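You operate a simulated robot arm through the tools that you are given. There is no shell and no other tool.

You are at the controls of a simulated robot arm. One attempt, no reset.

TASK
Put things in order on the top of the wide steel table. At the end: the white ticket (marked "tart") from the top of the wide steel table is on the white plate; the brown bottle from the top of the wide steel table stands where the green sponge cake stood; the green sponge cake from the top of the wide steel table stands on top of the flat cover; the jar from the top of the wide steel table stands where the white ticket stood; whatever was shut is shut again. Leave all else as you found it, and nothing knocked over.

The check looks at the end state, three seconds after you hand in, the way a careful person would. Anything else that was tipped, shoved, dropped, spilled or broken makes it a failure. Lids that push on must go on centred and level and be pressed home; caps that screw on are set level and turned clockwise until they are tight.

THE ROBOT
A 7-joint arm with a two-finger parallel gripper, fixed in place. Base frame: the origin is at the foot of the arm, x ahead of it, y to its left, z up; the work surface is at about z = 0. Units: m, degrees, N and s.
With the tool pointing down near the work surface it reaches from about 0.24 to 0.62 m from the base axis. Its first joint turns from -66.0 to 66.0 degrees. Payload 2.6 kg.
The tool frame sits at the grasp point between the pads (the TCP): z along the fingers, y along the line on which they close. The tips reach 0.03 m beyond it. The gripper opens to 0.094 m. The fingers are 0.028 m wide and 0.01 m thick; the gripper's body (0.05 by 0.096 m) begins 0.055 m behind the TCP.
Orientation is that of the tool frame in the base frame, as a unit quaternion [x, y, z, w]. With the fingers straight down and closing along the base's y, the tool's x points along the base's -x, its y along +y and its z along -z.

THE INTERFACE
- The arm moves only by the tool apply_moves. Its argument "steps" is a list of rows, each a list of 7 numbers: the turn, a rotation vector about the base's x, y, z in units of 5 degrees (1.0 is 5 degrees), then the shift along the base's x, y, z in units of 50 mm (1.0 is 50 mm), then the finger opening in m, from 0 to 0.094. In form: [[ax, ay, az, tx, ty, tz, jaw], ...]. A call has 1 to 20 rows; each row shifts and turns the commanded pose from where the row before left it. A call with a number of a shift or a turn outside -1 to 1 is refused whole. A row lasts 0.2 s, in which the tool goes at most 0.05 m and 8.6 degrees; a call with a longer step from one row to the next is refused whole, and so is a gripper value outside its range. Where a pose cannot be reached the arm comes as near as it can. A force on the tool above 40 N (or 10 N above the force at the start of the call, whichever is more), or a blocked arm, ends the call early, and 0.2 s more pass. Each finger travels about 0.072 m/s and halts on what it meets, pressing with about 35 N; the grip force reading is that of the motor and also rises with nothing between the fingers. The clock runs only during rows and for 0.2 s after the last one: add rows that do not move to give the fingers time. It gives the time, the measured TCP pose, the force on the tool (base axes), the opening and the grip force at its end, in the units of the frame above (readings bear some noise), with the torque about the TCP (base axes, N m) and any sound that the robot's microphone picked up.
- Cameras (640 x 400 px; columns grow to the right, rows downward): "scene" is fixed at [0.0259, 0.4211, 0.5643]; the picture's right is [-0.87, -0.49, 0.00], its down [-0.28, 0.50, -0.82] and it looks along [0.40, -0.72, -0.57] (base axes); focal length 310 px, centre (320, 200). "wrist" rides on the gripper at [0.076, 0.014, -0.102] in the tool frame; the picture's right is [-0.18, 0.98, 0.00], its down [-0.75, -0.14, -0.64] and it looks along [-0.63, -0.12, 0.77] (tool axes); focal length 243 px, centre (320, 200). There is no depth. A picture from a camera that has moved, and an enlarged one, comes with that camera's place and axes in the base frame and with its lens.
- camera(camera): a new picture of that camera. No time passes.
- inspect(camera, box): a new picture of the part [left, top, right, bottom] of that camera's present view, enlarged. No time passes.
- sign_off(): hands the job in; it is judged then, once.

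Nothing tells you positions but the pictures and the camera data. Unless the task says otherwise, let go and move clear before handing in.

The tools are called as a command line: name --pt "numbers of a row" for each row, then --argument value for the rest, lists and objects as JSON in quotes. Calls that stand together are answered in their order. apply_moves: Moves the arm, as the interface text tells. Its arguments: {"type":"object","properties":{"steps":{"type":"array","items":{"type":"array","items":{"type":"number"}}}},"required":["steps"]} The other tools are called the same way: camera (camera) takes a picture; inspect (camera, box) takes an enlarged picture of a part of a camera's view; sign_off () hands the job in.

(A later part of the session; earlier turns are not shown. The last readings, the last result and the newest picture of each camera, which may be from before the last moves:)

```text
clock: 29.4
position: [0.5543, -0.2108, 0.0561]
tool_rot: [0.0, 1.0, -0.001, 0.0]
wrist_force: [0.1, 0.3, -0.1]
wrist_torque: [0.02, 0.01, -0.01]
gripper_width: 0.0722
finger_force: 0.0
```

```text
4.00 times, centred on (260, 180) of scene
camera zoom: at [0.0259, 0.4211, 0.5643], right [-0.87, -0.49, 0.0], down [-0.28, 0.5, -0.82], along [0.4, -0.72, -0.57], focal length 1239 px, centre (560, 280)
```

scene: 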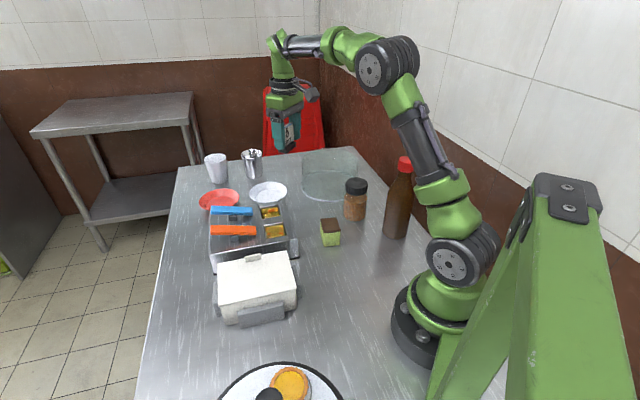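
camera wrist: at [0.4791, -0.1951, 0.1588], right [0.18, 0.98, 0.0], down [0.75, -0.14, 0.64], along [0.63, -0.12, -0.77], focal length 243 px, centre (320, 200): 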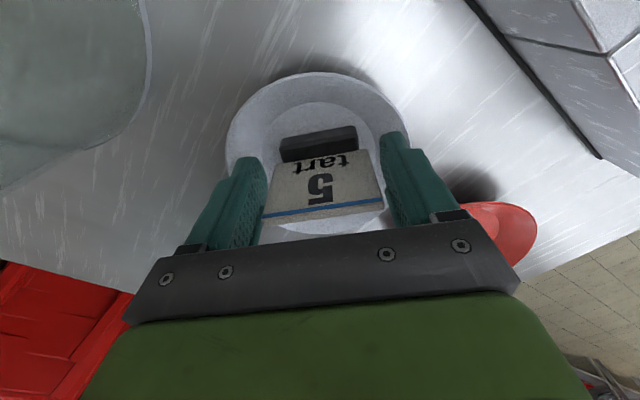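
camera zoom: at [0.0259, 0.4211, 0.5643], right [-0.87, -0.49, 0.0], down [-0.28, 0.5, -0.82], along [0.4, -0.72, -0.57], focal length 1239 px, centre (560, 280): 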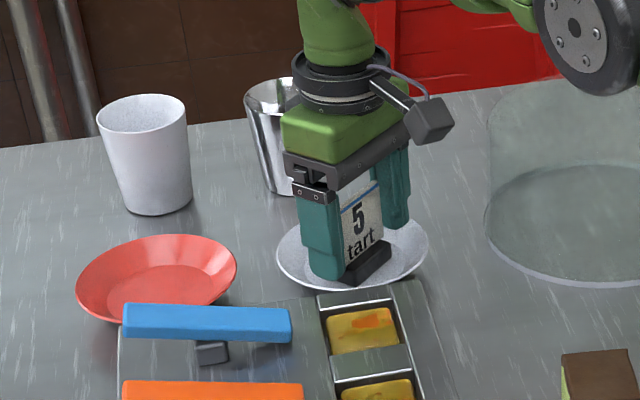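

A row was too long, so nothing moved. Repeating with shorter rows.

apply_moves --pt "0 0 0 0 0 0.4 0.074" --pt "0 0 0 0 0 0.8 0.074" --pt "0 0 0 0 0 0.8 0.074" --pt "0 0 0 -0.7 0 0.6 0.094" --pt "0 0 0 -0.7 0 0.6 0.094" --pt "0 0 0 -0.7 -0.2 0.6 0.094" --pt "0 0 0 -0.7 -0.2 0.6 0.094" --pt "0 0 0 -0.7 -0.2 0.2 0.094" --pt "0 0 0 0 0 0 0.094"

camera --camera "wrist"

inspect --camera "scene" --box '[180, 130, 340, 230]'

```text
clock: 31.4
position: [0.3786, -0.239, 0.2871]
tool_rot: [0.0, 1.0, 0.0, 0.0]
wrist_force: [0.2, -0.4, -1.0]
wrist_torque: [0.0, -0.03, -0.03]
gripper_width: 0.0939
finger_force: 0.1
```

```text
taken
camera wrist: at [0.3035, -0.2248, 0.3893], right [0.18, 0.98, 0.0], down [0.75, -0.14, 0.64], along [0.63, -0.12, -0.77], focal length 243 px, centre (320, 200)
```

wrist: 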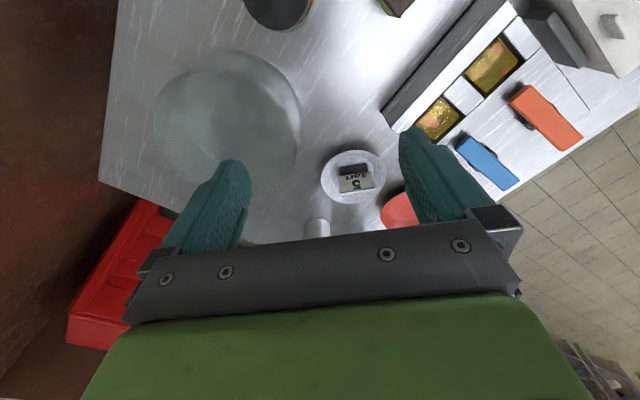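

```text
4.00 times, centred on (260, 180) of scene
camera zoom: at [0.0259, 0.4211, 0.5643], right [-0.87, -0.49, 0.0], down [-0.28, 0.5, -0.82], along [0.4, -0.72, -0.57], focal length 1239 px, centre (560, 280)
```

zoom: 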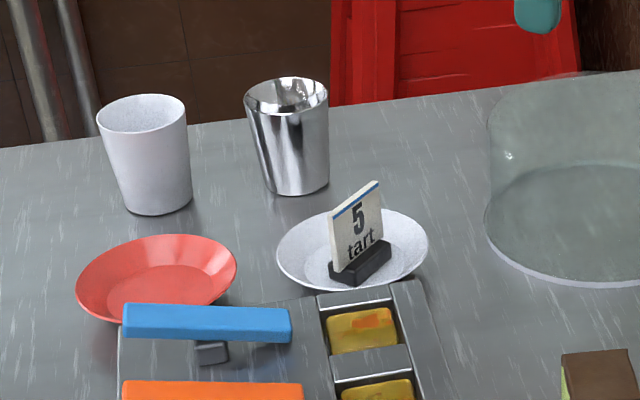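

The ticket stands well on the white plate. Next, the cake; I'll back up to see cover, jar, cake and bottle together.

apply_moves --pt "0 0 0 -0.7 0.1 0.4 0.094" --pt "0 0 0 -0.7 0.1 0.4 0.094" --pt "0 0 0 -0.7 0.1 0.3 0.094" --pt "0 0 0 0 0 0 0.094"

inspect --camera "wrist" --box '[100, 0, 480, 230]'

inspect --camera "scene" --box '[280, 130, 440, 260]'

```text
clock: 32.4
position: [0.2745, -0.2239, 0.3426]
tool_rot: [0.0, 1.0, 0.0, -0.001]
wrist_force: [0.6, 0.2, -0.6]
wrist_torque: [0.02, 0.02, 0.01]
gripper_width: 0.0942
finger_force: 0.0
```

```text
1.68 times, centred on (290, 115) of wrist
camera zoom: at [0.1988, -0.2099, 0.4445], right [0.18, 0.98, 0.0], down [0.75, -0.14, 0.64], along [0.63, -0.12, -0.77], focal length 409 px, centre (370, 343)
```

zoom: 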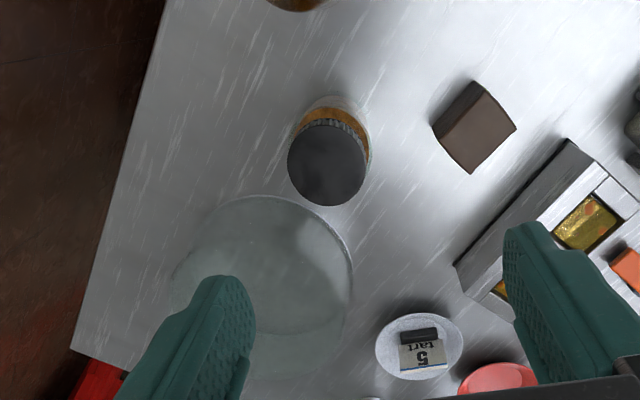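

```text
3.08 times, centred on (360, 195) of scene
camera zoom: at [0.0259, 0.4211, 0.5643], right [-0.87, -0.49, 0.0], down [-0.28, 0.5, -0.82], along [0.4, -0.72, -0.57], focal length 953 px, centre (197, 215)
```

zoom: 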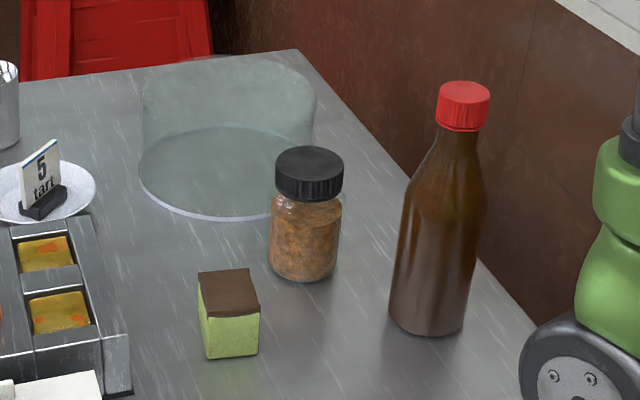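

I'll turn the wrist to +35° to line up with the cake and get a closer look from above it.

apply_moves --pt "0 0 1 -0.05 0.16 -0.3 0.094" --pt "0 0 1 -0.05 0.16 -0.3 0.094" --pt "0 0 1 -0.05 0.16 -0.3 0.094" --pt "0 0 1 -0.05 0.16 -0.3 0.094" --pt "0 0 1 -0.05 0.16 -0.3 0.094" --pt "0 0 1 -0.05 0.16 -0.3 0.094" --pt "0 0 1 -0.05 0.16 -0.3 0.094" --pt "0 0 0 0 0 0 0.094"

inspect --camera "wrist" --box '[200, 0, 440, 200]'

```text
clock: 34.2
position: [0.2593, -0.1681, 0.2363]
tool_rot: [-0.302, 0.953, 0.0, 0.0]
wrist_force: [0.6, 0.5, 0.3]
wrist_torque: [0.01, -0.02, 0.01]
gripper_width: 0.0939
finger_force: 0.0
```

```text
2.00 times, centred on (320, 100) of wrist
camera zoom: at [0.1877, -0.2001, 0.3393], right [-0.41, 0.91, 0.0], down [0.7, 0.32, 0.64], along [0.58, 0.27, -0.77], focal length 485 px, centre (320, 400)
```

zoom: 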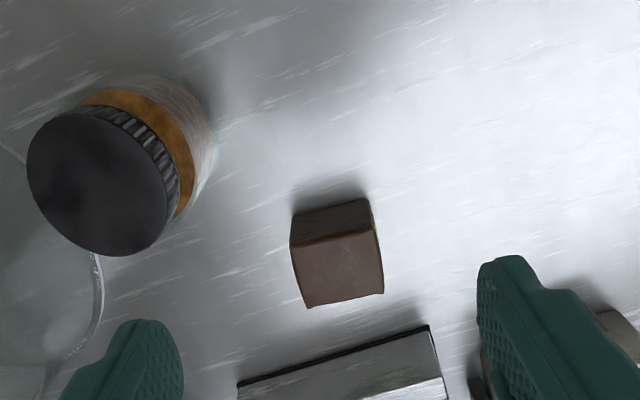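

The cake is about 51 × 43 mm, 55 mm tall, centred near (0.303, -0.1355), with sides lined up with the gripper. Moving above it and part-way down.

apply_moves --pt "0 0 0 0.44 0.33 0 0.094" --pt "0 0 0 0.43 0.32 0 0.094" --pt "0 0 0 0 0 -1 0.094" --pt "0 0 0 0 0 -1 0.094" --pt "0 0 0 0 0 0 0.094"

inspect --camera "wrist" --box '[160, 0, 520, 250]'

inspect --camera "scene" --box '[280, 170, 400, 270]'

```text
clock: 35.4
position: [0.3032, -0.1364, 0.1372]
tool_rot: [-0.301, 0.953, 0.0, 0.0]
wrist_force: [0.0, 0.2, -0.1]
wrist_torque: [-0.01, -0.01, -0.01]
gripper_width: 0.0937
finger_force: 0.0
```

```text
1.60 times, centred on (340, 125) of wrist
camera zoom: at [0.2313, -0.168, 0.2389], right [-0.41, 0.91, 0.0], down [0.7, 0.32, 0.64], along [0.59, 0.26, -0.77], focal length 388 px, centre (288, 320)
```

zoom: 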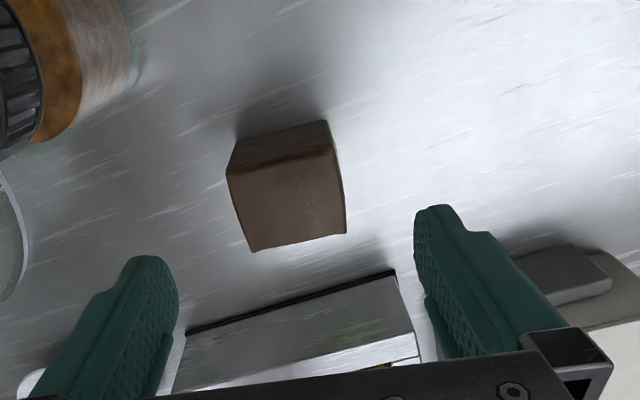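

```text
4.00 times, centred on (340, 220) of scene
camera zoom: at [0.0259, 0.4211, 0.5643], right [-0.87, -0.49, 0.0], down [-0.28, 0.5, -0.82], along [0.4, -0.72, -0.57], focal length 1239 px, centre (240, 120)
```

zoom: 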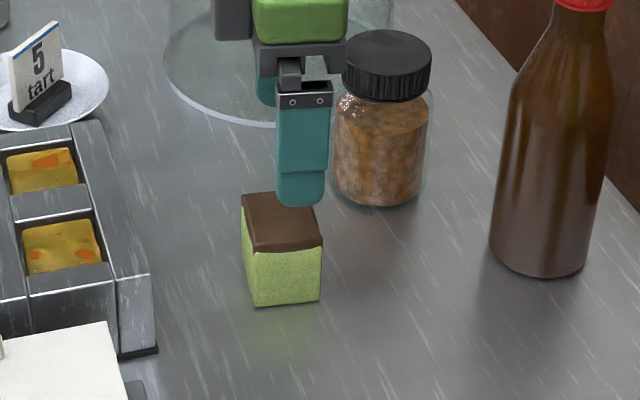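

Well centred. Descending around the cake.

apply_moves --pt "0 0 0 0 0 -0.9 0.094" --pt "0 0 0 0 0 -0.9 0.094" --pt "0 0 0 0 0 -0.2 0.094" --pt "0 0 0 0 0 0 0.094"

inspect --camera "wrist" --box '[160, 0, 520, 250]'

inspect --camera "scene" --box '[280, 170, 400, 270]'

```text
clock: 36.4
position: [0.3018, -0.1358, 0.0373]
tool_rot: [-0.3, 0.954, 0.0, 0.001]
wrist_force: [-0.4, 0.1, -0.2]
wrist_torque: [-0.04, 0.01, 0.03]
gripper_width: 0.0938
finger_force: 0.0
```

```text
1.60 times, centred on (340, 125) of wrist
camera zoom: at [0.2306, -0.1677, 0.1387], right [-0.41, 0.91, 0.0], down [0.7, 0.32, 0.64], along [0.58, 0.26, -0.77], focal length 388 px, centre (288, 320)
```

zoom: 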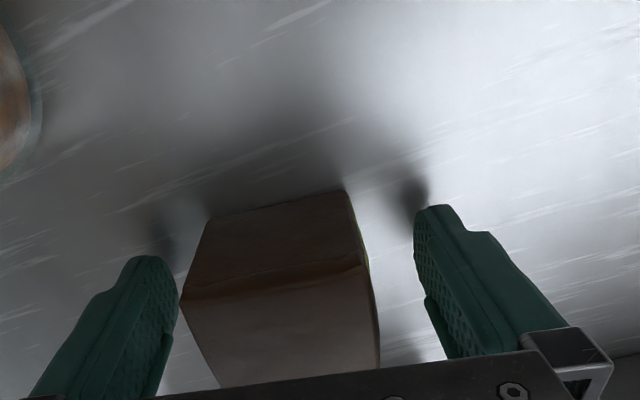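

```text
4.00 times, centred on (340, 220) of scene
camera zoom: at [0.0259, 0.4211, 0.5643], right [-0.87, -0.49, 0.0], down [-0.28, 0.5, -0.82], along [0.4, -0.72, -0.57], focal length 1239 px, centre (240, 120)
```

zoom: 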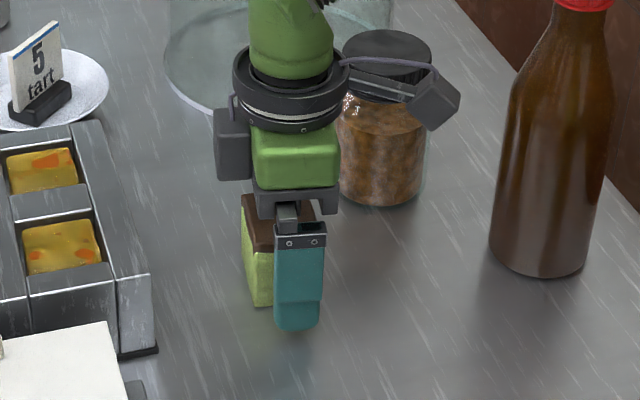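

Within a few millimetres of centre. Small shift forward and closing.

apply_moves --pt "0 0 0 0.05 0.035 0 0.094" --pt "0 0 0 0 0 0 0.07" --pt "0 0 0 0 0 0 0.046" --pt "0 0 0 0 0 0 0.046" --pt "0 0 0 0 0 0 0.046"

inspect --camera "wrist" --box '[160, 0, 520, 250]'

inspect --camera "scene" --box '[280, 170, 400, 270]'

```text
clock: 37.6
position: [0.3028, -0.1335, 0.0379]
tool_rot: [-0.301, 0.954, 0.0, 0.0]
wrist_force: [-0.6, 0.4, 0.7]
wrist_torque: [-0.02, 0.0, -0.04]
gripper_width: 0.0579
finger_force: 35.0
```

```text
1.60 times, centred on (340, 125) of wrist
camera zoom: at [0.2332, -0.1658, 0.1391], right [-0.41, 0.91, 0.0], down [0.7, 0.32, 0.64], along [0.58, 0.26, -0.77], focal length 388 px, centre (288, 320)
```

zoom: 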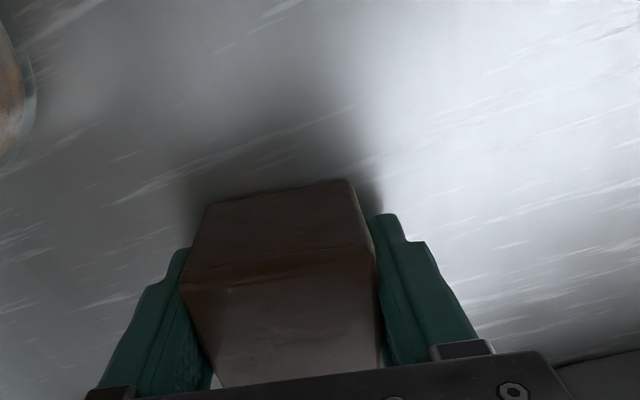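

```text
4.00 times, centred on (340, 220) of scene
camera zoom: at [0.0259, 0.4211, 0.5643], right [-0.87, -0.49, 0.0], down [-0.28, 0.5, -0.82], along [0.4, -0.72, -0.57], focal length 1239 px, centre (240, 120)
```

zoom: 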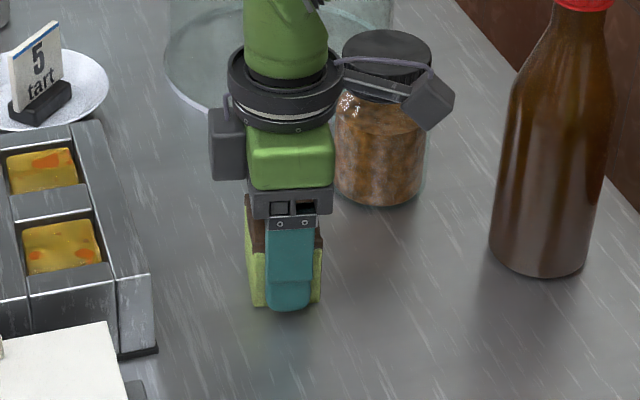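

The cake is held. I'll lift it high, swing the wrist around to face the clear cover, and look at it.

apply_moves --pt "0 0 0 0 0 0.4 0.046" --pt "0 0 0 0 0 0.9 0.046" --pt "0 0 0 0 0 1 0.046" --pt "0 0 0 0 0 1 0.046" --pt "0 0 0 0 0 1 0.046" --pt "0 0 -1 0 -0.1 0 0.046" --pt "0 0 -1 0 -0.1 0 0.046" --pt "0 0 -1 0.1 -0.2 0 0.046" --pt "0 0 -1 0.1 -0.2 0 0.046" --pt "0 0 -1 0.1 -0.2 0 0.046" --pt "0 0 -1 0.1 -0.3 0 0.046" --pt "0 0 -1 0.1 -0.3 0 0.046" --pt "0 0 -1 0.1 -0.3 0 0.046" --pt "0 0 -1 0.1 -0.3 0 0.046" --pt "0 0 -1 0.1 -0.3 0 0.046" --pt "0 0 -1 0.1 -0.3 0 0.046" --pt "0 0 -1 0.1 -0.3 0 0.046" --pt "0 0 -1 0.1 -0.3 0 0.046" --pt "0 0 -1 0 0 0 0.046" --pt "0 0 0 0 0 0 0.046"

camera --camera "wrist"

camera --camera "scene"

```text
clock: 41.8
position: [0.3585, -0.2943, 0.2524]
tool_rot: [0.302, 0.953, -0.001, 0.0]
wrist_force: [1.2, 0.2, -0.9]
wrist_torque: [0.0, -0.02, 0.01]
gripper_width: 0.0581
finger_force: 34.7
```

```text
taken
camera wrist: at [0.3044, -0.2385, 0.3542], right [0.72, 0.7, 0.0], down [0.54, -0.55, 0.64], along [0.45, -0.46, -0.77], focal length 243 px, centre (320, 200)
```

wrist: 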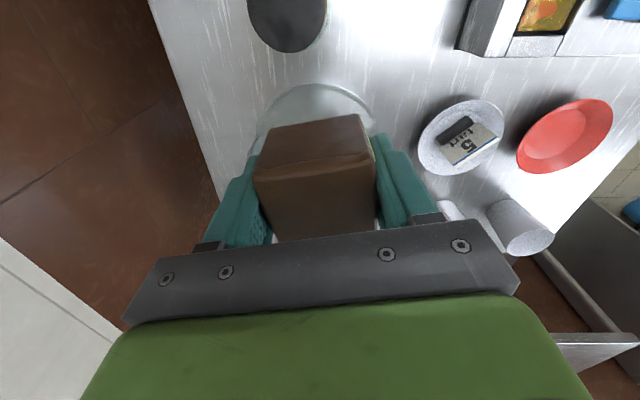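

```text
taken
```

scene: 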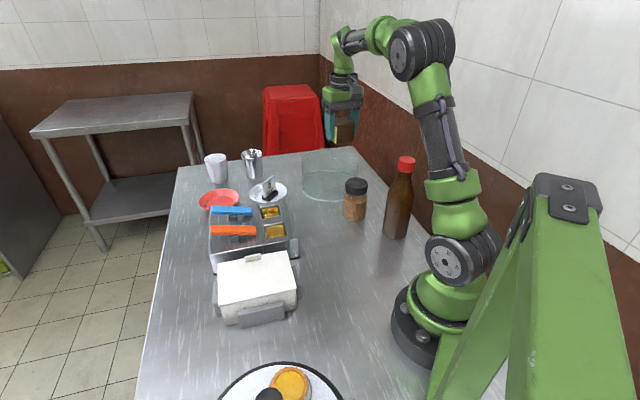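

Moving outward so the cover shows above the held cake.

apply_moves --pt "0 0 0 0.62 -0.6 0 0.046" --pt "0 0 0 0.62 -0.6 0 0.046" --pt "0 0 0 0 0 0 0.046"

inspect --camera "wrist" --box '[140, 0, 500, 220]'

inspect --camera "scene" --box '[280, 100, 420, 220]'

```text
clock: 42.6
position: [0.4209, -0.3525, 0.2518]
tool_rot: [0.301, 0.954, 0.001, -0.001]
wrist_force: [0.3, 0.3, -0.1]
wrist_torque: [-0.02, 0.0, -0.01]
gripper_width: 0.0578
finger_force: 34.8
```

```text
1.78 times, centred on (320, 110) of wrist
camera zoom: at [0.3664, -0.2977, 0.3545], right [0.71, 0.7, 0.0], down [0.54, -0.55, 0.64], along [0.45, -0.46, -0.77], focal length 431 px, centre (320, 360)
```

zoom: 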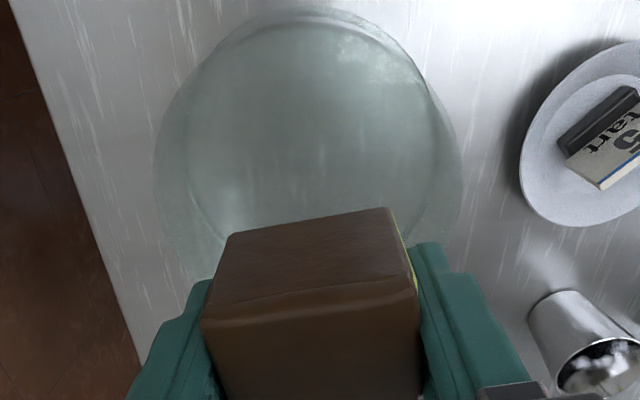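

```text
3.33 times, centred on (350, 160) of scene
camera zoom: at [0.0259, 0.4211, 0.5643], right [-0.87, -0.49, 0.0], down [-0.28, 0.5, -0.82], along [0.4, -0.72, -0.57], focal length 1033 px, centre (220, 333)
```

zoom: 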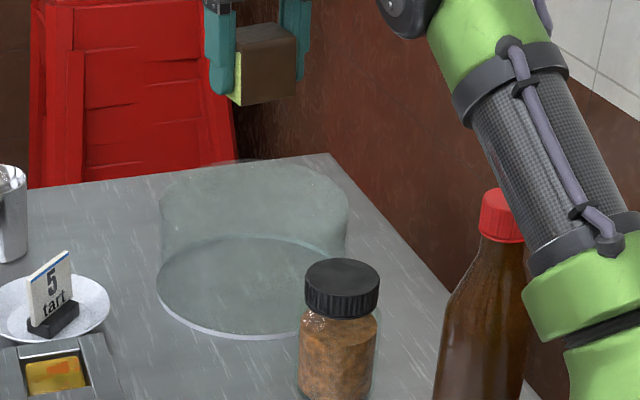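

The cover is centred at about (0.434, -0.377), radius 95 mm, roughly 90 mm tall. Moving over its middle and lowering to 0.15.

apply_moves --pt "0 0 0 0 0 -0.8 0.046" --pt "0 0 0 0.26 -0.48 -0.4 0.046" --pt "0 0 0 0 0 -0.7 0.046" --pt "0 0 0 0 0 0 0.046"

camera --camera "wrist"

inspect --camera "scene" --box '[280, 100, 420, 220]'

```text
clock: 43.6
position: [0.4332, -0.3783, 0.1557]
tool_rot: [0.301, 0.954, 0.0, 0.0]
wrist_force: [0.7, 0.3, -1.3]
wrist_torque: [0.02, -0.02, 0.0]
gripper_width: 0.0581
finger_force: 35.7
```

```text
taken
camera wrist: at [0.379, -0.3233, 0.2588], right [0.71, 0.7, 0.0], down [0.54, -0.55, 0.64], along [0.45, -0.46, -0.77], focal length 243 px, centre (320, 200)
```

wrist: 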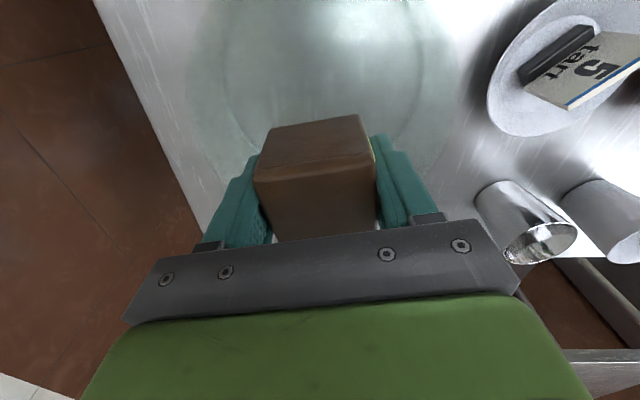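

```text
3.33 times, centred on (350, 160) of scene
camera zoom: at [0.0259, 0.4211, 0.5643], right [-0.87, -0.49, 0.0], down [-0.28, 0.5, -0.82], along [0.4, -0.72, -0.57], focal length 1033 px, centre (220, 333)
```

zoom: 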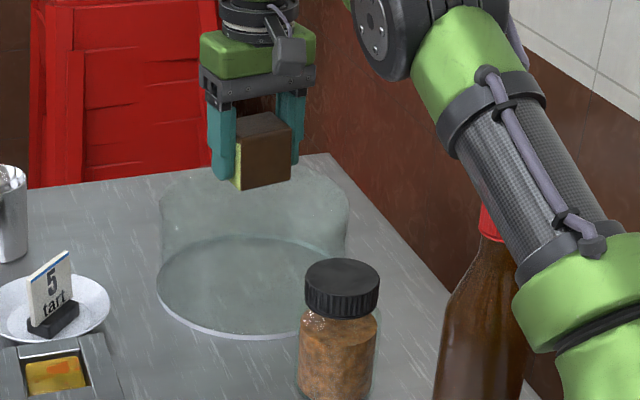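

Aligned over the cover. Lowering gently in small steps to feel contact.

apply_moves --pt "0 0 0 0 0 -0.2 0.046" --pt "0 0 0 0 0 -0.1 0.046" --pt "0 0 0 0 0 0 0.046"

apply_moves --pt "0 0 0 0 0 -0.06 0.046" --pt "0 0 0 0 0 0 0.046"

apply_moves --pt "0 0 0 0 0 -0.05 0.046" --pt "0 0 0 0 0 0 0.046"

```text
clock: 44.4
position: [0.4335, -0.3782, 0.1422]
tool_rot: [0.3, 0.954, 0.0, 0.0]
wrist_force: [0.0, 0.4, -0.8]
wrist_torque: [-0.04, -0.02, -0.04]
gripper_width: 0.0579
finger_force: 34.4
```

```text
clock: 45.0
position: [0.4342, -0.3789, 0.1391]
tool_rot: [0.3, 0.954, 0.0, 0.001]
wrist_force: [0.5, 0.1, -0.6]
wrist_torque: [-0.01, 0.0, 0.01]
gripper_width: 0.0579
finger_force: 34.8
```

```text
clock: 45.6
position: [0.4324, -0.3783, 0.1361]
tool_rot: [0.301, 0.954, 0.0, 0.0]
wrist_force: [0.5, 1.5, -0.8]
wrist_torque: [-0.03, 0.01, -0.01]
gripper_width: 0.0579
finger_force: 35.4
```

apply_moves --pt "0 0 0 0 0 -0.05 0.046" --pt "0 0 0 0 0 0 0.046"

apply_moves --pt "0 0 0 0 0 -0.04 0.046" --pt "0 0 0 0 0 0 0.046"

inspect --camera "scene" --box '[300, 120, 400, 190]'

```text
clock: 46.2
position: [0.4332, -0.3781, 0.1342]
tool_rot: [0.301, 0.954, -0.001, 0.001]
wrist_force: [-1.4, 1.2, 7.1]
wrist_torque: [0.16, -0.04, 0.01]
gripper_width: 0.058
finger_force: 34.8
```

```text
clock: 46.8
position: [0.4326, -0.3781, 0.1335]
tool_rot: [0.301, 0.954, 0.0, 0.002]
wrist_force: [-4.8, 3.1, 21.4]
wrist_torque: [0.41, 0.01, 0.01]
gripper_width: 0.0578
finger_force: 35.2
```

```text
5.71 times, centred on (350, 155) of scene
camera zoom: at [0.0258, 0.4212, 0.5642], right [-0.87, -0.49, 0.0], down [-0.28, 0.5, -0.82], along [0.4, -0.72, -0.57], focal length 1770 px, centre (149, 457)
```

zoom: 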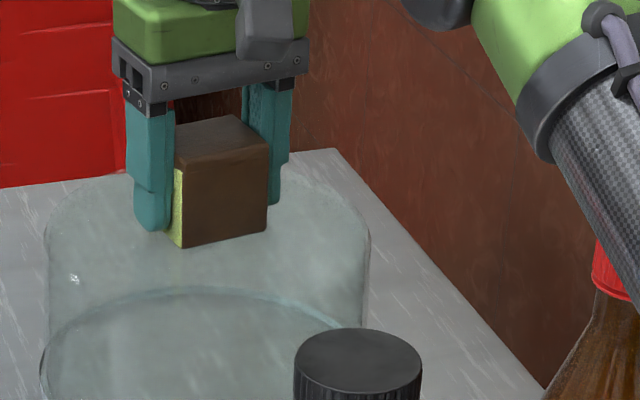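

Contact on the cover's top at about 0.096 m. Easing the push off, then opening.

apply_moves --pt "0 0 0 0 0 0.07 0.046" --pt "0 0 0 0 0 0 0.046"

```text
clock: 47.4
position: [0.4348, -0.3787, 0.1341]
tool_rot: [0.3, 0.954, 0.0, -0.002]
wrist_force: [2.1, -1.1, 5.2]
wrist_torque: [-0.02, -0.21, -0.04]
gripper_width: 0.0577
finger_force: 35.1
```

apply_moves --pt "0 0 0 0 0 0.015 0.046" --pt "0 0 0 0 0 0 0.06" --pt "0 0 0 0 0 0 0.068" --pt "0 0 0 0 0 0 0.076" --pt "0 0 0 0 0 0 0.08" --pt "0 0 0 0 0 0 0.08"

inspect --camera "scene" --box '[300, 120, 400, 190]'

camera --camera "wrist"

```text
clock: 48.8
position: [0.434, -0.3789, 0.1365]
tool_rot: [0.301, 0.954, 0.0, 0.001]
wrist_force: [-0.1, 0.8, -0.1]
wrist_torque: [0.02, -0.02, 0.02]
gripper_width: 0.0799
finger_force: 0.0
```

```text
5.71 times, centred on (350, 155) of scene
camera zoom: at [0.0259, 0.4211, 0.5643], right [-0.87, -0.49, 0.0], down [-0.28, 0.5, -0.82], along [0.4, -0.72, -0.57], focal length 1770 px, centre (149, 457)
```

zoom: 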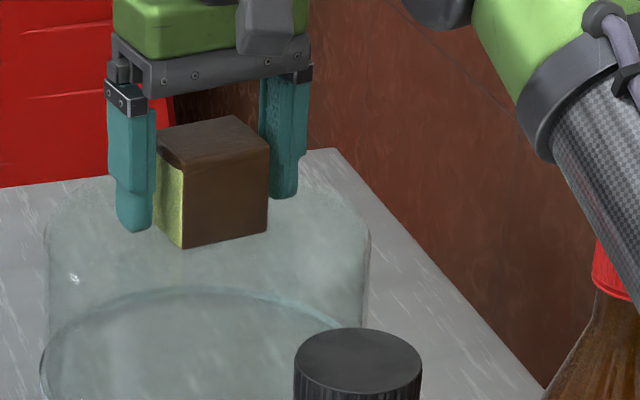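

```text
taken
camera wrist: at [0.3794, -0.3228, 0.2387], right [0.71, 0.7, 0.0], down [0.54, -0.55, 0.64], along [0.45, -0.46, -0.77], focal length 243 px, centre (320, 200)
```

wrist: 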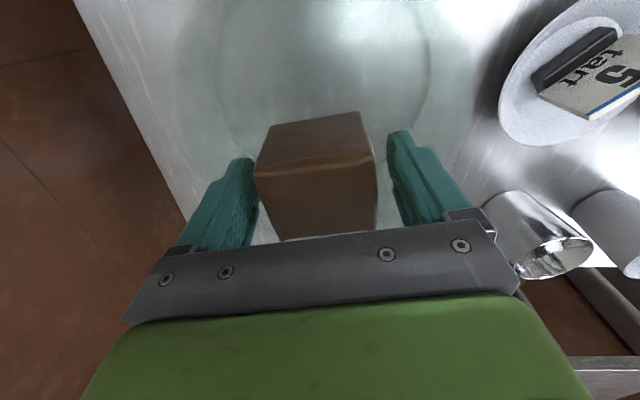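

The cake rests upright on the cover. Rising straight up, then drawing back to inspect.

apply_moves --pt "0 0 0 0 0 0.5 0.082" --pt "0 0 0 0 0 0.8 0.082" --pt "0 0 0 0 0 0.8 0.082" --pt "0 0 0 -0.4 0.4 0.6 0.094" --pt "0 0 0 -0.6 0.6 0.4 0.094" --pt "0 0 0 -0.6 0.6 0.3 0.094" --pt "0 0 0 -0.6 0.6 0 0.094" --pt "0 0 0 -0.6 0.6 0 0.094" --pt "0 0 0 0 0 0 0.094"

camera --camera "wrist"

inspect --camera "scene" --box '[280, 110, 440, 260]'

```text
clock: 50.8
position: [0.2933, -0.238, 0.3051]
tool_rot: [0.301, 0.954, 0.0, 0.0]
wrist_force: [0.9, -0.2, 0.0]
wrist_torque: [0.0, 0.0, 0.01]
gripper_width: 0.0941
finger_force: 0.2
```

```text
taken
camera wrist: at [0.2391, -0.1824, 0.4075], right [0.71, 0.7, 0.0], down [0.54, -0.55, 0.64], along [0.45, -0.46, -0.77], focal length 243 px, centre (320, 200)
```

wrist: 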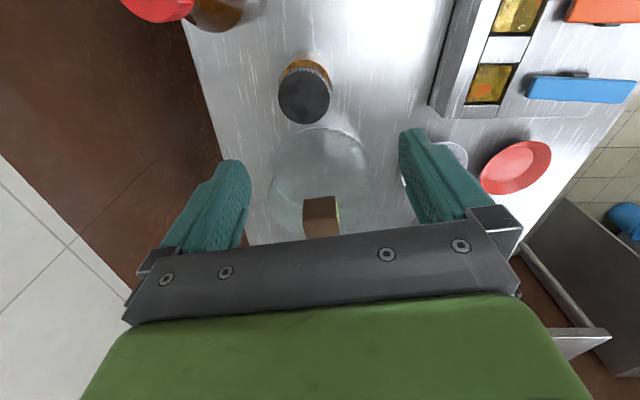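

```text
2.67 times, centred on (360, 185) of scene
camera zoom: at [0.0259, 0.4211, 0.5643], right [-0.87, -0.49, 0.0], down [-0.28, 0.5, -0.82], along [0.4, -0.72, -0.57], focal length 826 px, centre (213, 240)
```

zoom: 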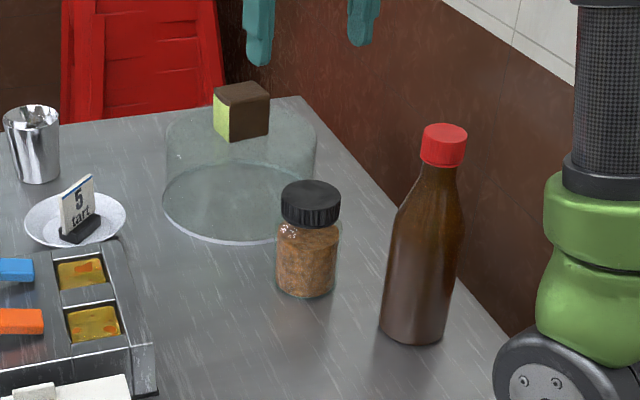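

The cake is in place. Now the jar: I'll measure it closely.

inspect --camera "wrist" --box '[160, 0, 400, 150]'

inspect --camera "scene" --box '[320, 150, 440, 250]'

```text
2.67 times, centred on (280, 75) of wrist
camera zoom: at [0.2391, -0.1824, 0.4075], right [0.71, 0.7, 0.0], down [0.54, -0.55, 0.64], along [0.45, -0.46, -0.77], focal length 647 px, centre (427, 533)
```

zoom: 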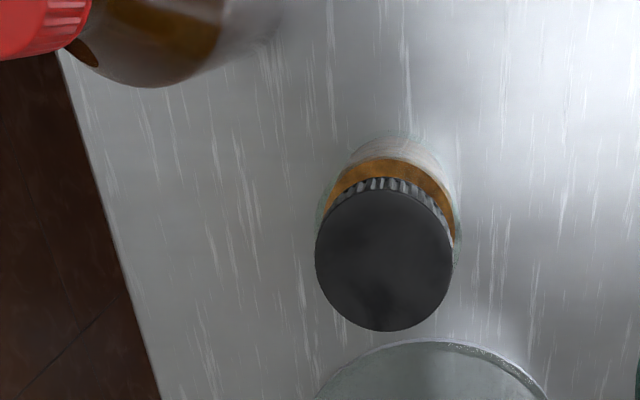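

```text
4.00 times, centred on (380, 200) of scene
camera zoom: at [0.0259, 0.4211, 0.5643], right [-0.87, -0.49, 0.0], down [-0.28, 0.5, -0.82], along [0.4, -0.72, -0.57], focal length 1239 px, centre (80, 200)
```

zoom: 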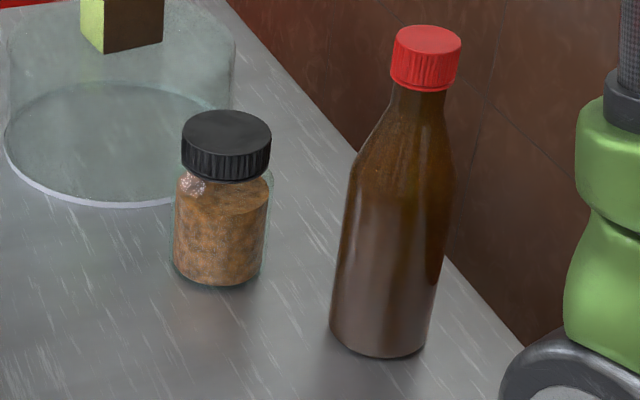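

The jar is at about (0.289, -0.259), 118 mm tall and 67 mm wide. Moving above it and lowering part-way.

apply_moves --pt "0 0 0 -0.086 -0.42 0 0.094" --pt "0 0 0 0 0 -0.9 0.094" --pt "0 0 0 0 0 -0.9 0.094" --pt "0 0 0 0 0 -0.4 0.094" --pt "0 0 0 0 0 0 0.094"

camera --camera "wrist"

inspect --camera "scene" --box '[300, 130, 440, 250]'

```text
clock: 52.0
position: [0.2901, -0.2601, 0.1957]
tool_rot: [0.301, 0.954, 0.001, 0.001]
wrist_force: [0.5, 0.1, 0.2]
wrist_torque: [-0.01, 0.0, 0.01]
gripper_width: 0.0938
finger_force: 0.0
```

```text
taken
camera wrist: at [0.2354, -0.2041, 0.2983], right [0.72, 0.7, 0.0], down [0.54, -0.55, 0.64], along [0.45, -0.46, -0.77], focal length 243 px, centre (320, 200)
```

wrist: 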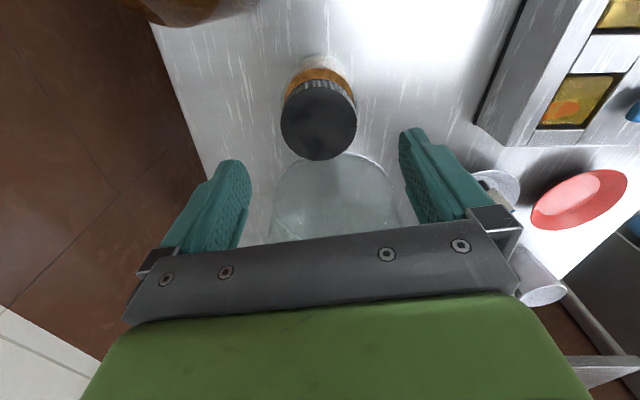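

```text
3.33 times, centred on (370, 190) of scene
camera zoom: at [0.0259, 0.4211, 0.5643], right [-0.87, -0.49, 0.0], down [-0.28, 0.5, -0.82], along [0.4, -0.72, -0.57], focal length 1033 px, centre (153, 233)
```

zoom: 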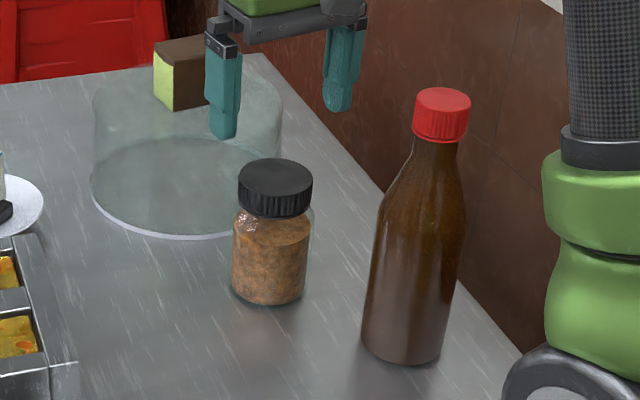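

The jar is well centred under the gripper. Descending around it.

apply_moves --pt "0 0 0 -0.03 0.03 -0.8 0.094" --pt "0 0 0 0 0 -0.8 0.094" --pt "0 0 0 0 0 -0.6 0.094" --pt "0 0 0 0 0 0 0.094"

camera --camera "wrist"

inspect --camera "scene" --box '[300, 130, 440, 250]'

```text
clock: 53.0
position: [0.287, -0.2591, 0.0859]
tool_rot: [0.302, 0.953, 0.0, 0.0]
wrist_force: [-0.7, -0.6, 0.1]
wrist_torque: [0.02, 0.0, -0.01]
gripper_width: 0.094
finger_force: 0.0
```

```text
taken
camera wrist: at [0.2342, -0.2032, 0.1874], right [0.72, 0.7, 0.0], down [0.54, -0.55, 0.64], along [0.45, -0.46, -0.77], focal length 243 px, centre (320, 200)
```

wrist: 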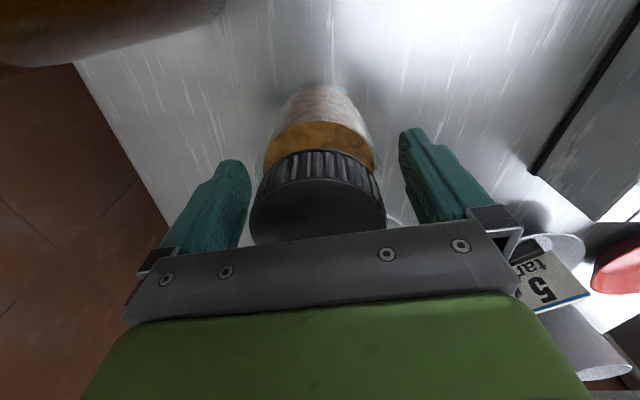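

```text
3.33 times, centred on (370, 190) of scene
camera zoom: at [0.0259, 0.4211, 0.5643], right [-0.87, -0.49, 0.0], down [-0.28, 0.5, -0.82], along [0.4, -0.72, -0.57], focal length 1033 px, centre (153, 233)
```

zoom: 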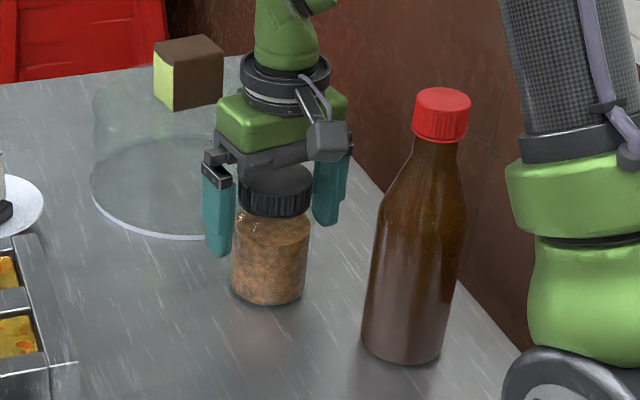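

Centred with clearance both sides. A final 12 mm down and then close.

apply_moves --pt "0 0 0 0 0 -0.12 0.094" --pt "0 0 0 0 0 -0.12 0.094" --pt "0 0 0 0 0 0 0.094"

apply_moves --pt "0 0 0 0 0 0 0.075" --pt "0 0 0 0 0 0 0.055" --pt "0 0 0 0 0 0 0.055" --pt "0 0 0 0 0 0 0.055"

camera --camera "wrist"

inspect --camera "scene" --box '[300, 130, 440, 250]'

```text
clock: 53.8
position: [0.288, -0.2576, 0.0739]
tool_rot: [0.301, 0.954, 0.0, -0.001]
wrist_force: [-0.8, 0.7, -0.2]
wrist_torque: [0.03, -0.03, 0.01]
gripper_width: 0.0942
finger_force: 0.1
```

```text
clock: 54.8
position: [0.2872, -0.2586, 0.0737]
tool_rot: [0.301, 0.954, 0.0, 0.0]
wrist_force: [-0.1, -1.7, 0.5]
wrist_torque: [0.01, -0.02, 0.04]
gripper_width: 0.074
finger_force: 34.8
```

```text
taken
camera wrist: at [0.2338, -0.2024, 0.1763], right [0.71, 0.7, 0.0], down [0.54, -0.55, 0.64], along [0.45, -0.46, -0.77], focal length 243 px, centre (320, 200)
```

wrist: 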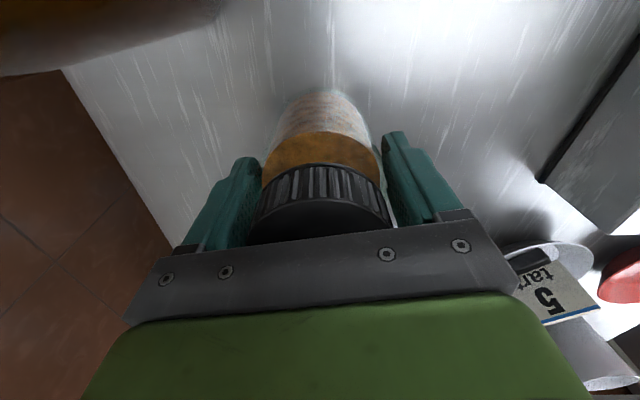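

```text
3.33 times, centred on (370, 190) of scene
camera zoom: at [0.0259, 0.4211, 0.5643], right [-0.87, -0.49, 0.0], down [-0.28, 0.5, -0.82], along [0.4, -0.72, -0.57], focal length 1033 px, centre (153, 233)
```

zoom: 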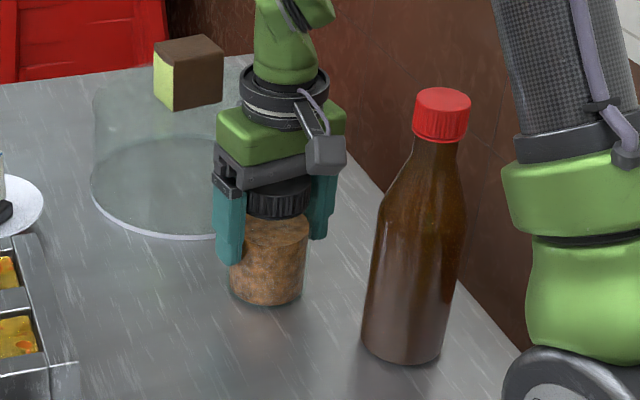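

The jar is gripped at 74 mm. Lifting and checking.

apply_moves --pt "0 0 0 0 0 0.2 0.055" --pt "0 0 0 0 0 0.5 0.055" --pt "0 0 0 0 0 0.8 0.055" --pt "0 0 0 0 0 0.9 0.055" --pt "0 0 0 0 0 0.9 0.055" --pt "0 0 0 0 0 0 0.055"

camera --camera "wrist"

camera --camera "scene"

```text
clock: 56.2
position: [0.2878, -0.2566, 0.2407]
tool_rot: [0.301, 0.954, 0.0, 0.0]
wrist_force: [-0.8, -0.3, -3.7]
wrist_torque: [-0.01, -0.01, -0.03]
gripper_width: 0.074
finger_force: 34.8
```

```text
taken
camera wrist: at [0.2336, -0.2014, 0.3428], right [0.71, 0.7, 0.0], down [0.54, -0.55, 0.64], along [0.45, -0.46, -0.77], focal length 243 px, centre (320, 200)
```

wrist: 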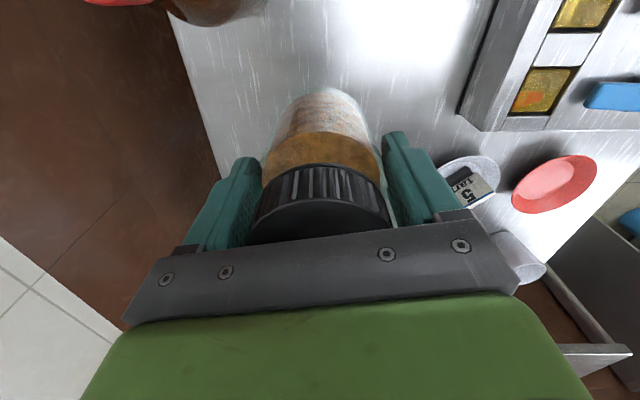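

```text
taken
```

scene: 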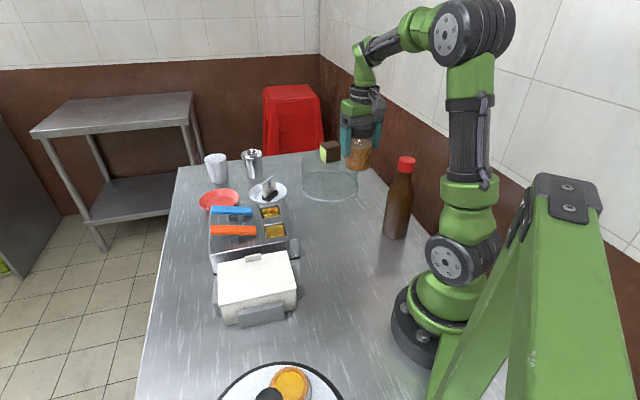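

Jar held firmly and upright. Carrying it high across to the ticket's old place.

apply_moves --pt "0 0 1 0.168 0.862 0 0.055" --pt "0 0 1 0.168 0.862 0 0.055" --pt "0 0 1 0.168 0.862 0 0.055" --pt "0 0 1 0.168 0.862 0 0.055" --pt "0 0 1 0.168 0.862 0 0.055" --pt "0 0 1 0.168 0.862 0 0.055" --pt "0 0 1 0.168 0.862 0 0.055" --pt "0 0 1 0.168 0.862 0 0.055" --pt "0 0 1 0.168 0.862 0 0.055" --pt "0 0 1 0.168 0.862 0 0.055" --pt "0 0 1 0.168 0.862 0 0.055" --pt "0 0 1 0.168 0.862 0 0.055" --pt "0 0 0 0 0 0 0.055"

camera --camera "wrist"

camera --camera "scene"

```text
clock: 59.0
position: [0.3898, 0.2611, 0.2382]
tool_rot: [-0.217, 0.976, 0.0, 0.001]
wrist_force: [-0.4, 0.5, -4.6]
wrist_torque: [0.0, 0.04, 0.01]
gripper_width: 0.0741
finger_force: 35.2
```

```text
taken
camera wrist: at [0.3137, 0.2416, 0.3404], right [-0.25, 0.97, 0.0], down [0.74, 0.19, 0.64], along [0.62, 0.16, -0.77], focal length 243 px, centre (320, 200)
```

wrist: 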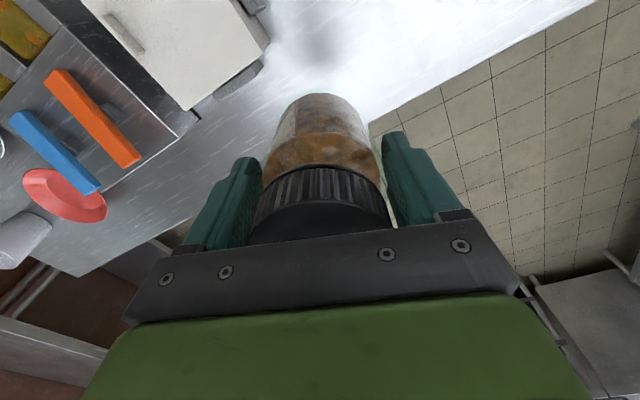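

```text
taken
```

scene: 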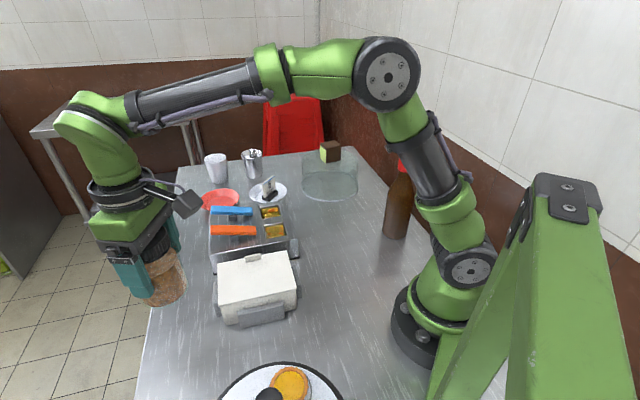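

Positioned above the ticket's former place. Lowering.

apply_moves --pt "0 0 0 0 0 -0.9 0.055" --pt "0 0 0 0 0 -0.9 0.055" --pt "0 0 0 0 0 -0.8 0.055" --pt "0 0 0 0 0 -0.4 0.055" --pt "0 0 0 0 0 0 0.055"

camera --camera "wrist"

inspect --camera "scene" --box '[100, 200, 320, 400]'

```text
clock: 60.2
position: [0.3881, 0.2589, 0.0874]
tool_rot: [-0.217, 0.976, 0.0, 0.001]
wrist_force: [-0.6, 0.0, -4.3]
wrist_torque: [-0.03, 0.0, -0.01]
gripper_width: 0.0741
finger_force: 35.0
```

```text
taken
camera wrist: at [0.3138, 0.2406, 0.1904], right [-0.25, 0.97, 0.0], down [0.74, 0.19, 0.64], along [0.62, 0.16, -0.77], focal length 243 px, centre (320, 200)
```

wrist: 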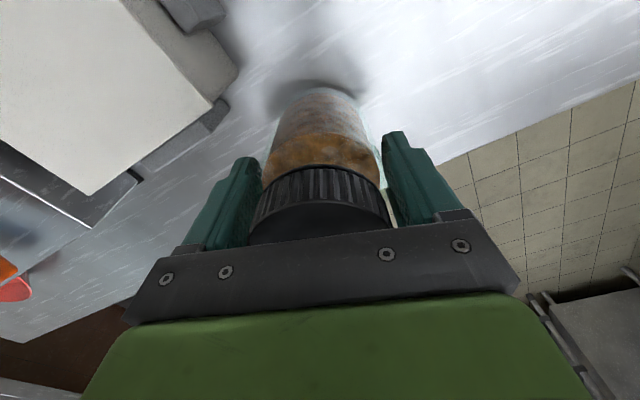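

```text
2.00 times, centred on (210, 300) of scene
camera zoom: at [0.0259, 0.4211, 0.5643], right [-0.87, -0.49, 0.0], down [-0.28, 0.5, -0.82], along [0.4, -0.72, -0.57], focal length 620 px, centre (540, 0)
```

zoom: 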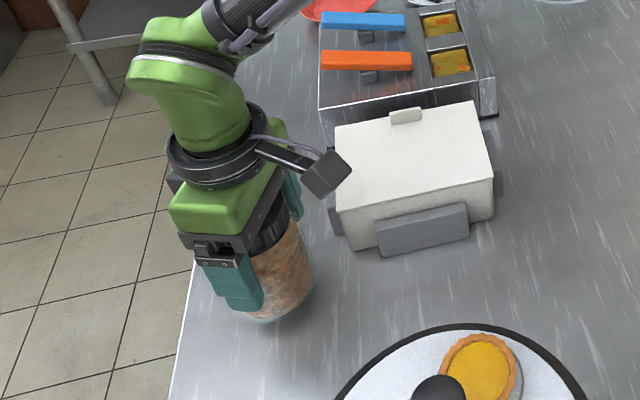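

Nearly down. Finishing in small steps.

apply_moves --pt "0 0 0 0 0.02 -0.1 0.055" --pt "0 0 0 0 0 -0.1 0.055" --pt "0 0 0 0 0 0 0.055"

apply_moves --pt "0 0 0 0 0 -0.05 0.055" --pt "0 0 0 0 0 0 0.055"

apply_moves --pt "0 0 0 0 0 -0.03 0.055" --pt "0 0 0 0 0 0 0.055"

```text
clock: 61.0
position: [0.3882, 0.2595, 0.0799]
tool_rot: [-0.217, 0.976, -0.001, 0.0]
wrist_force: [0.0, -0.4, -3.0]
wrist_torque: [-0.05, -0.03, 0.03]
gripper_width: 0.0739
finger_force: 34.8
```

```text
clock: 61.6
position: [0.3876, 0.2596, 0.0766]
tool_rot: [-0.216, 0.976, 0.0, 0.0]
wrist_force: [-0.4, -0.2, -4.2]
wrist_torque: [0.02, 0.03, 0.01]
gripper_width: 0.074
finger_force: 34.7
```

```text
clock: 62.2
position: [0.3882, 0.2612, 0.074]
tool_rot: [-0.217, 0.976, 0.0, 0.0]
wrist_force: [0.2, 0.0, -3.4]
wrist_torque: [-0.03, 0.06, -0.01]
gripper_width: 0.0744
finger_force: 35.1
```

apply_moves --pt "0 0 0 0 0 -0.03 0.055" --pt "0 0 0 0 0 0 0.055"

```text
clock: 62.8
position: [0.3875, 0.2603, 0.0741]
tool_rot: [-0.216, 0.976, 0.0, 0.0]
wrist_force: [-0.4, -0.3, -0.4]
wrist_torque: [0.03, 0.04, -0.01]
gripper_width: 0.0742
finger_force: 35.4
```

The weight has gone off the gripper: the jar is on the table. One more tiny press, then open.

apply_moves --pt "0 0 0 0 0 -0.01 0.055" --pt "0 0 0 0 0 0 0.076" --pt "0 0 0 0 0 0 0.085" --pt "0 0 0 0 0 0 0.094" --pt "0 0 0 0 0 0 0.094" --pt "0 0 0 0 0 0 0.094"

camera --camera "wrist"

inspect --camera "scene" --box '[100, 200, 320, 400]'

```text
clock: 64.2
position: [0.3888, 0.2612, 0.0727]
tool_rot: [-0.216, 0.976, 0.0, 0.0]
wrist_force: [0.6, -0.6, 0.6]
wrist_torque: [0.0, 0.03, 0.0]
gripper_width: 0.0937
finger_force: 0.1
```

```text
taken
camera wrist: at [0.3139, 0.2416, 0.1756], right [-0.25, 0.97, 0.0], down [0.74, 0.19, 0.64], along [0.62, 0.16, -0.77], focal length 243 px, centre (320, 200)
```

wrist: 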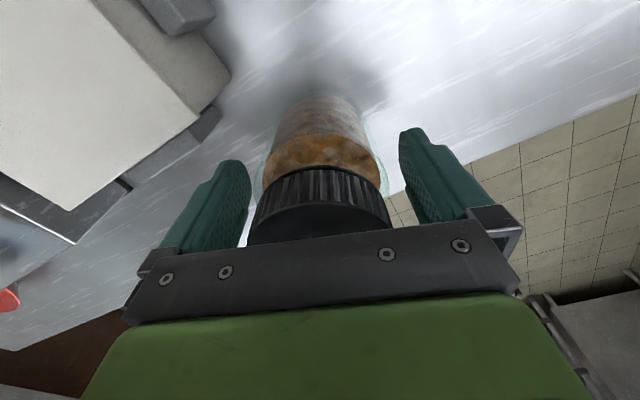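

```text
2.00 times, centred on (210, 300) of scene
camera zoom: at [0.0259, 0.4211, 0.5643], right [-0.87, -0.49, 0.0], down [-0.28, 0.5, -0.82], along [0.4, -0.72, -0.57], focal length 620 px, centre (540, 0)
```

zoom: 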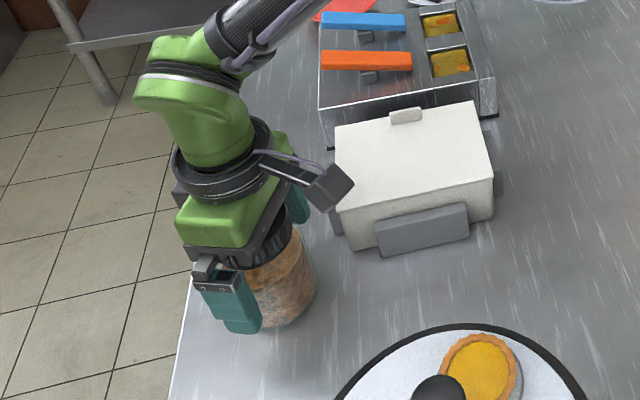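

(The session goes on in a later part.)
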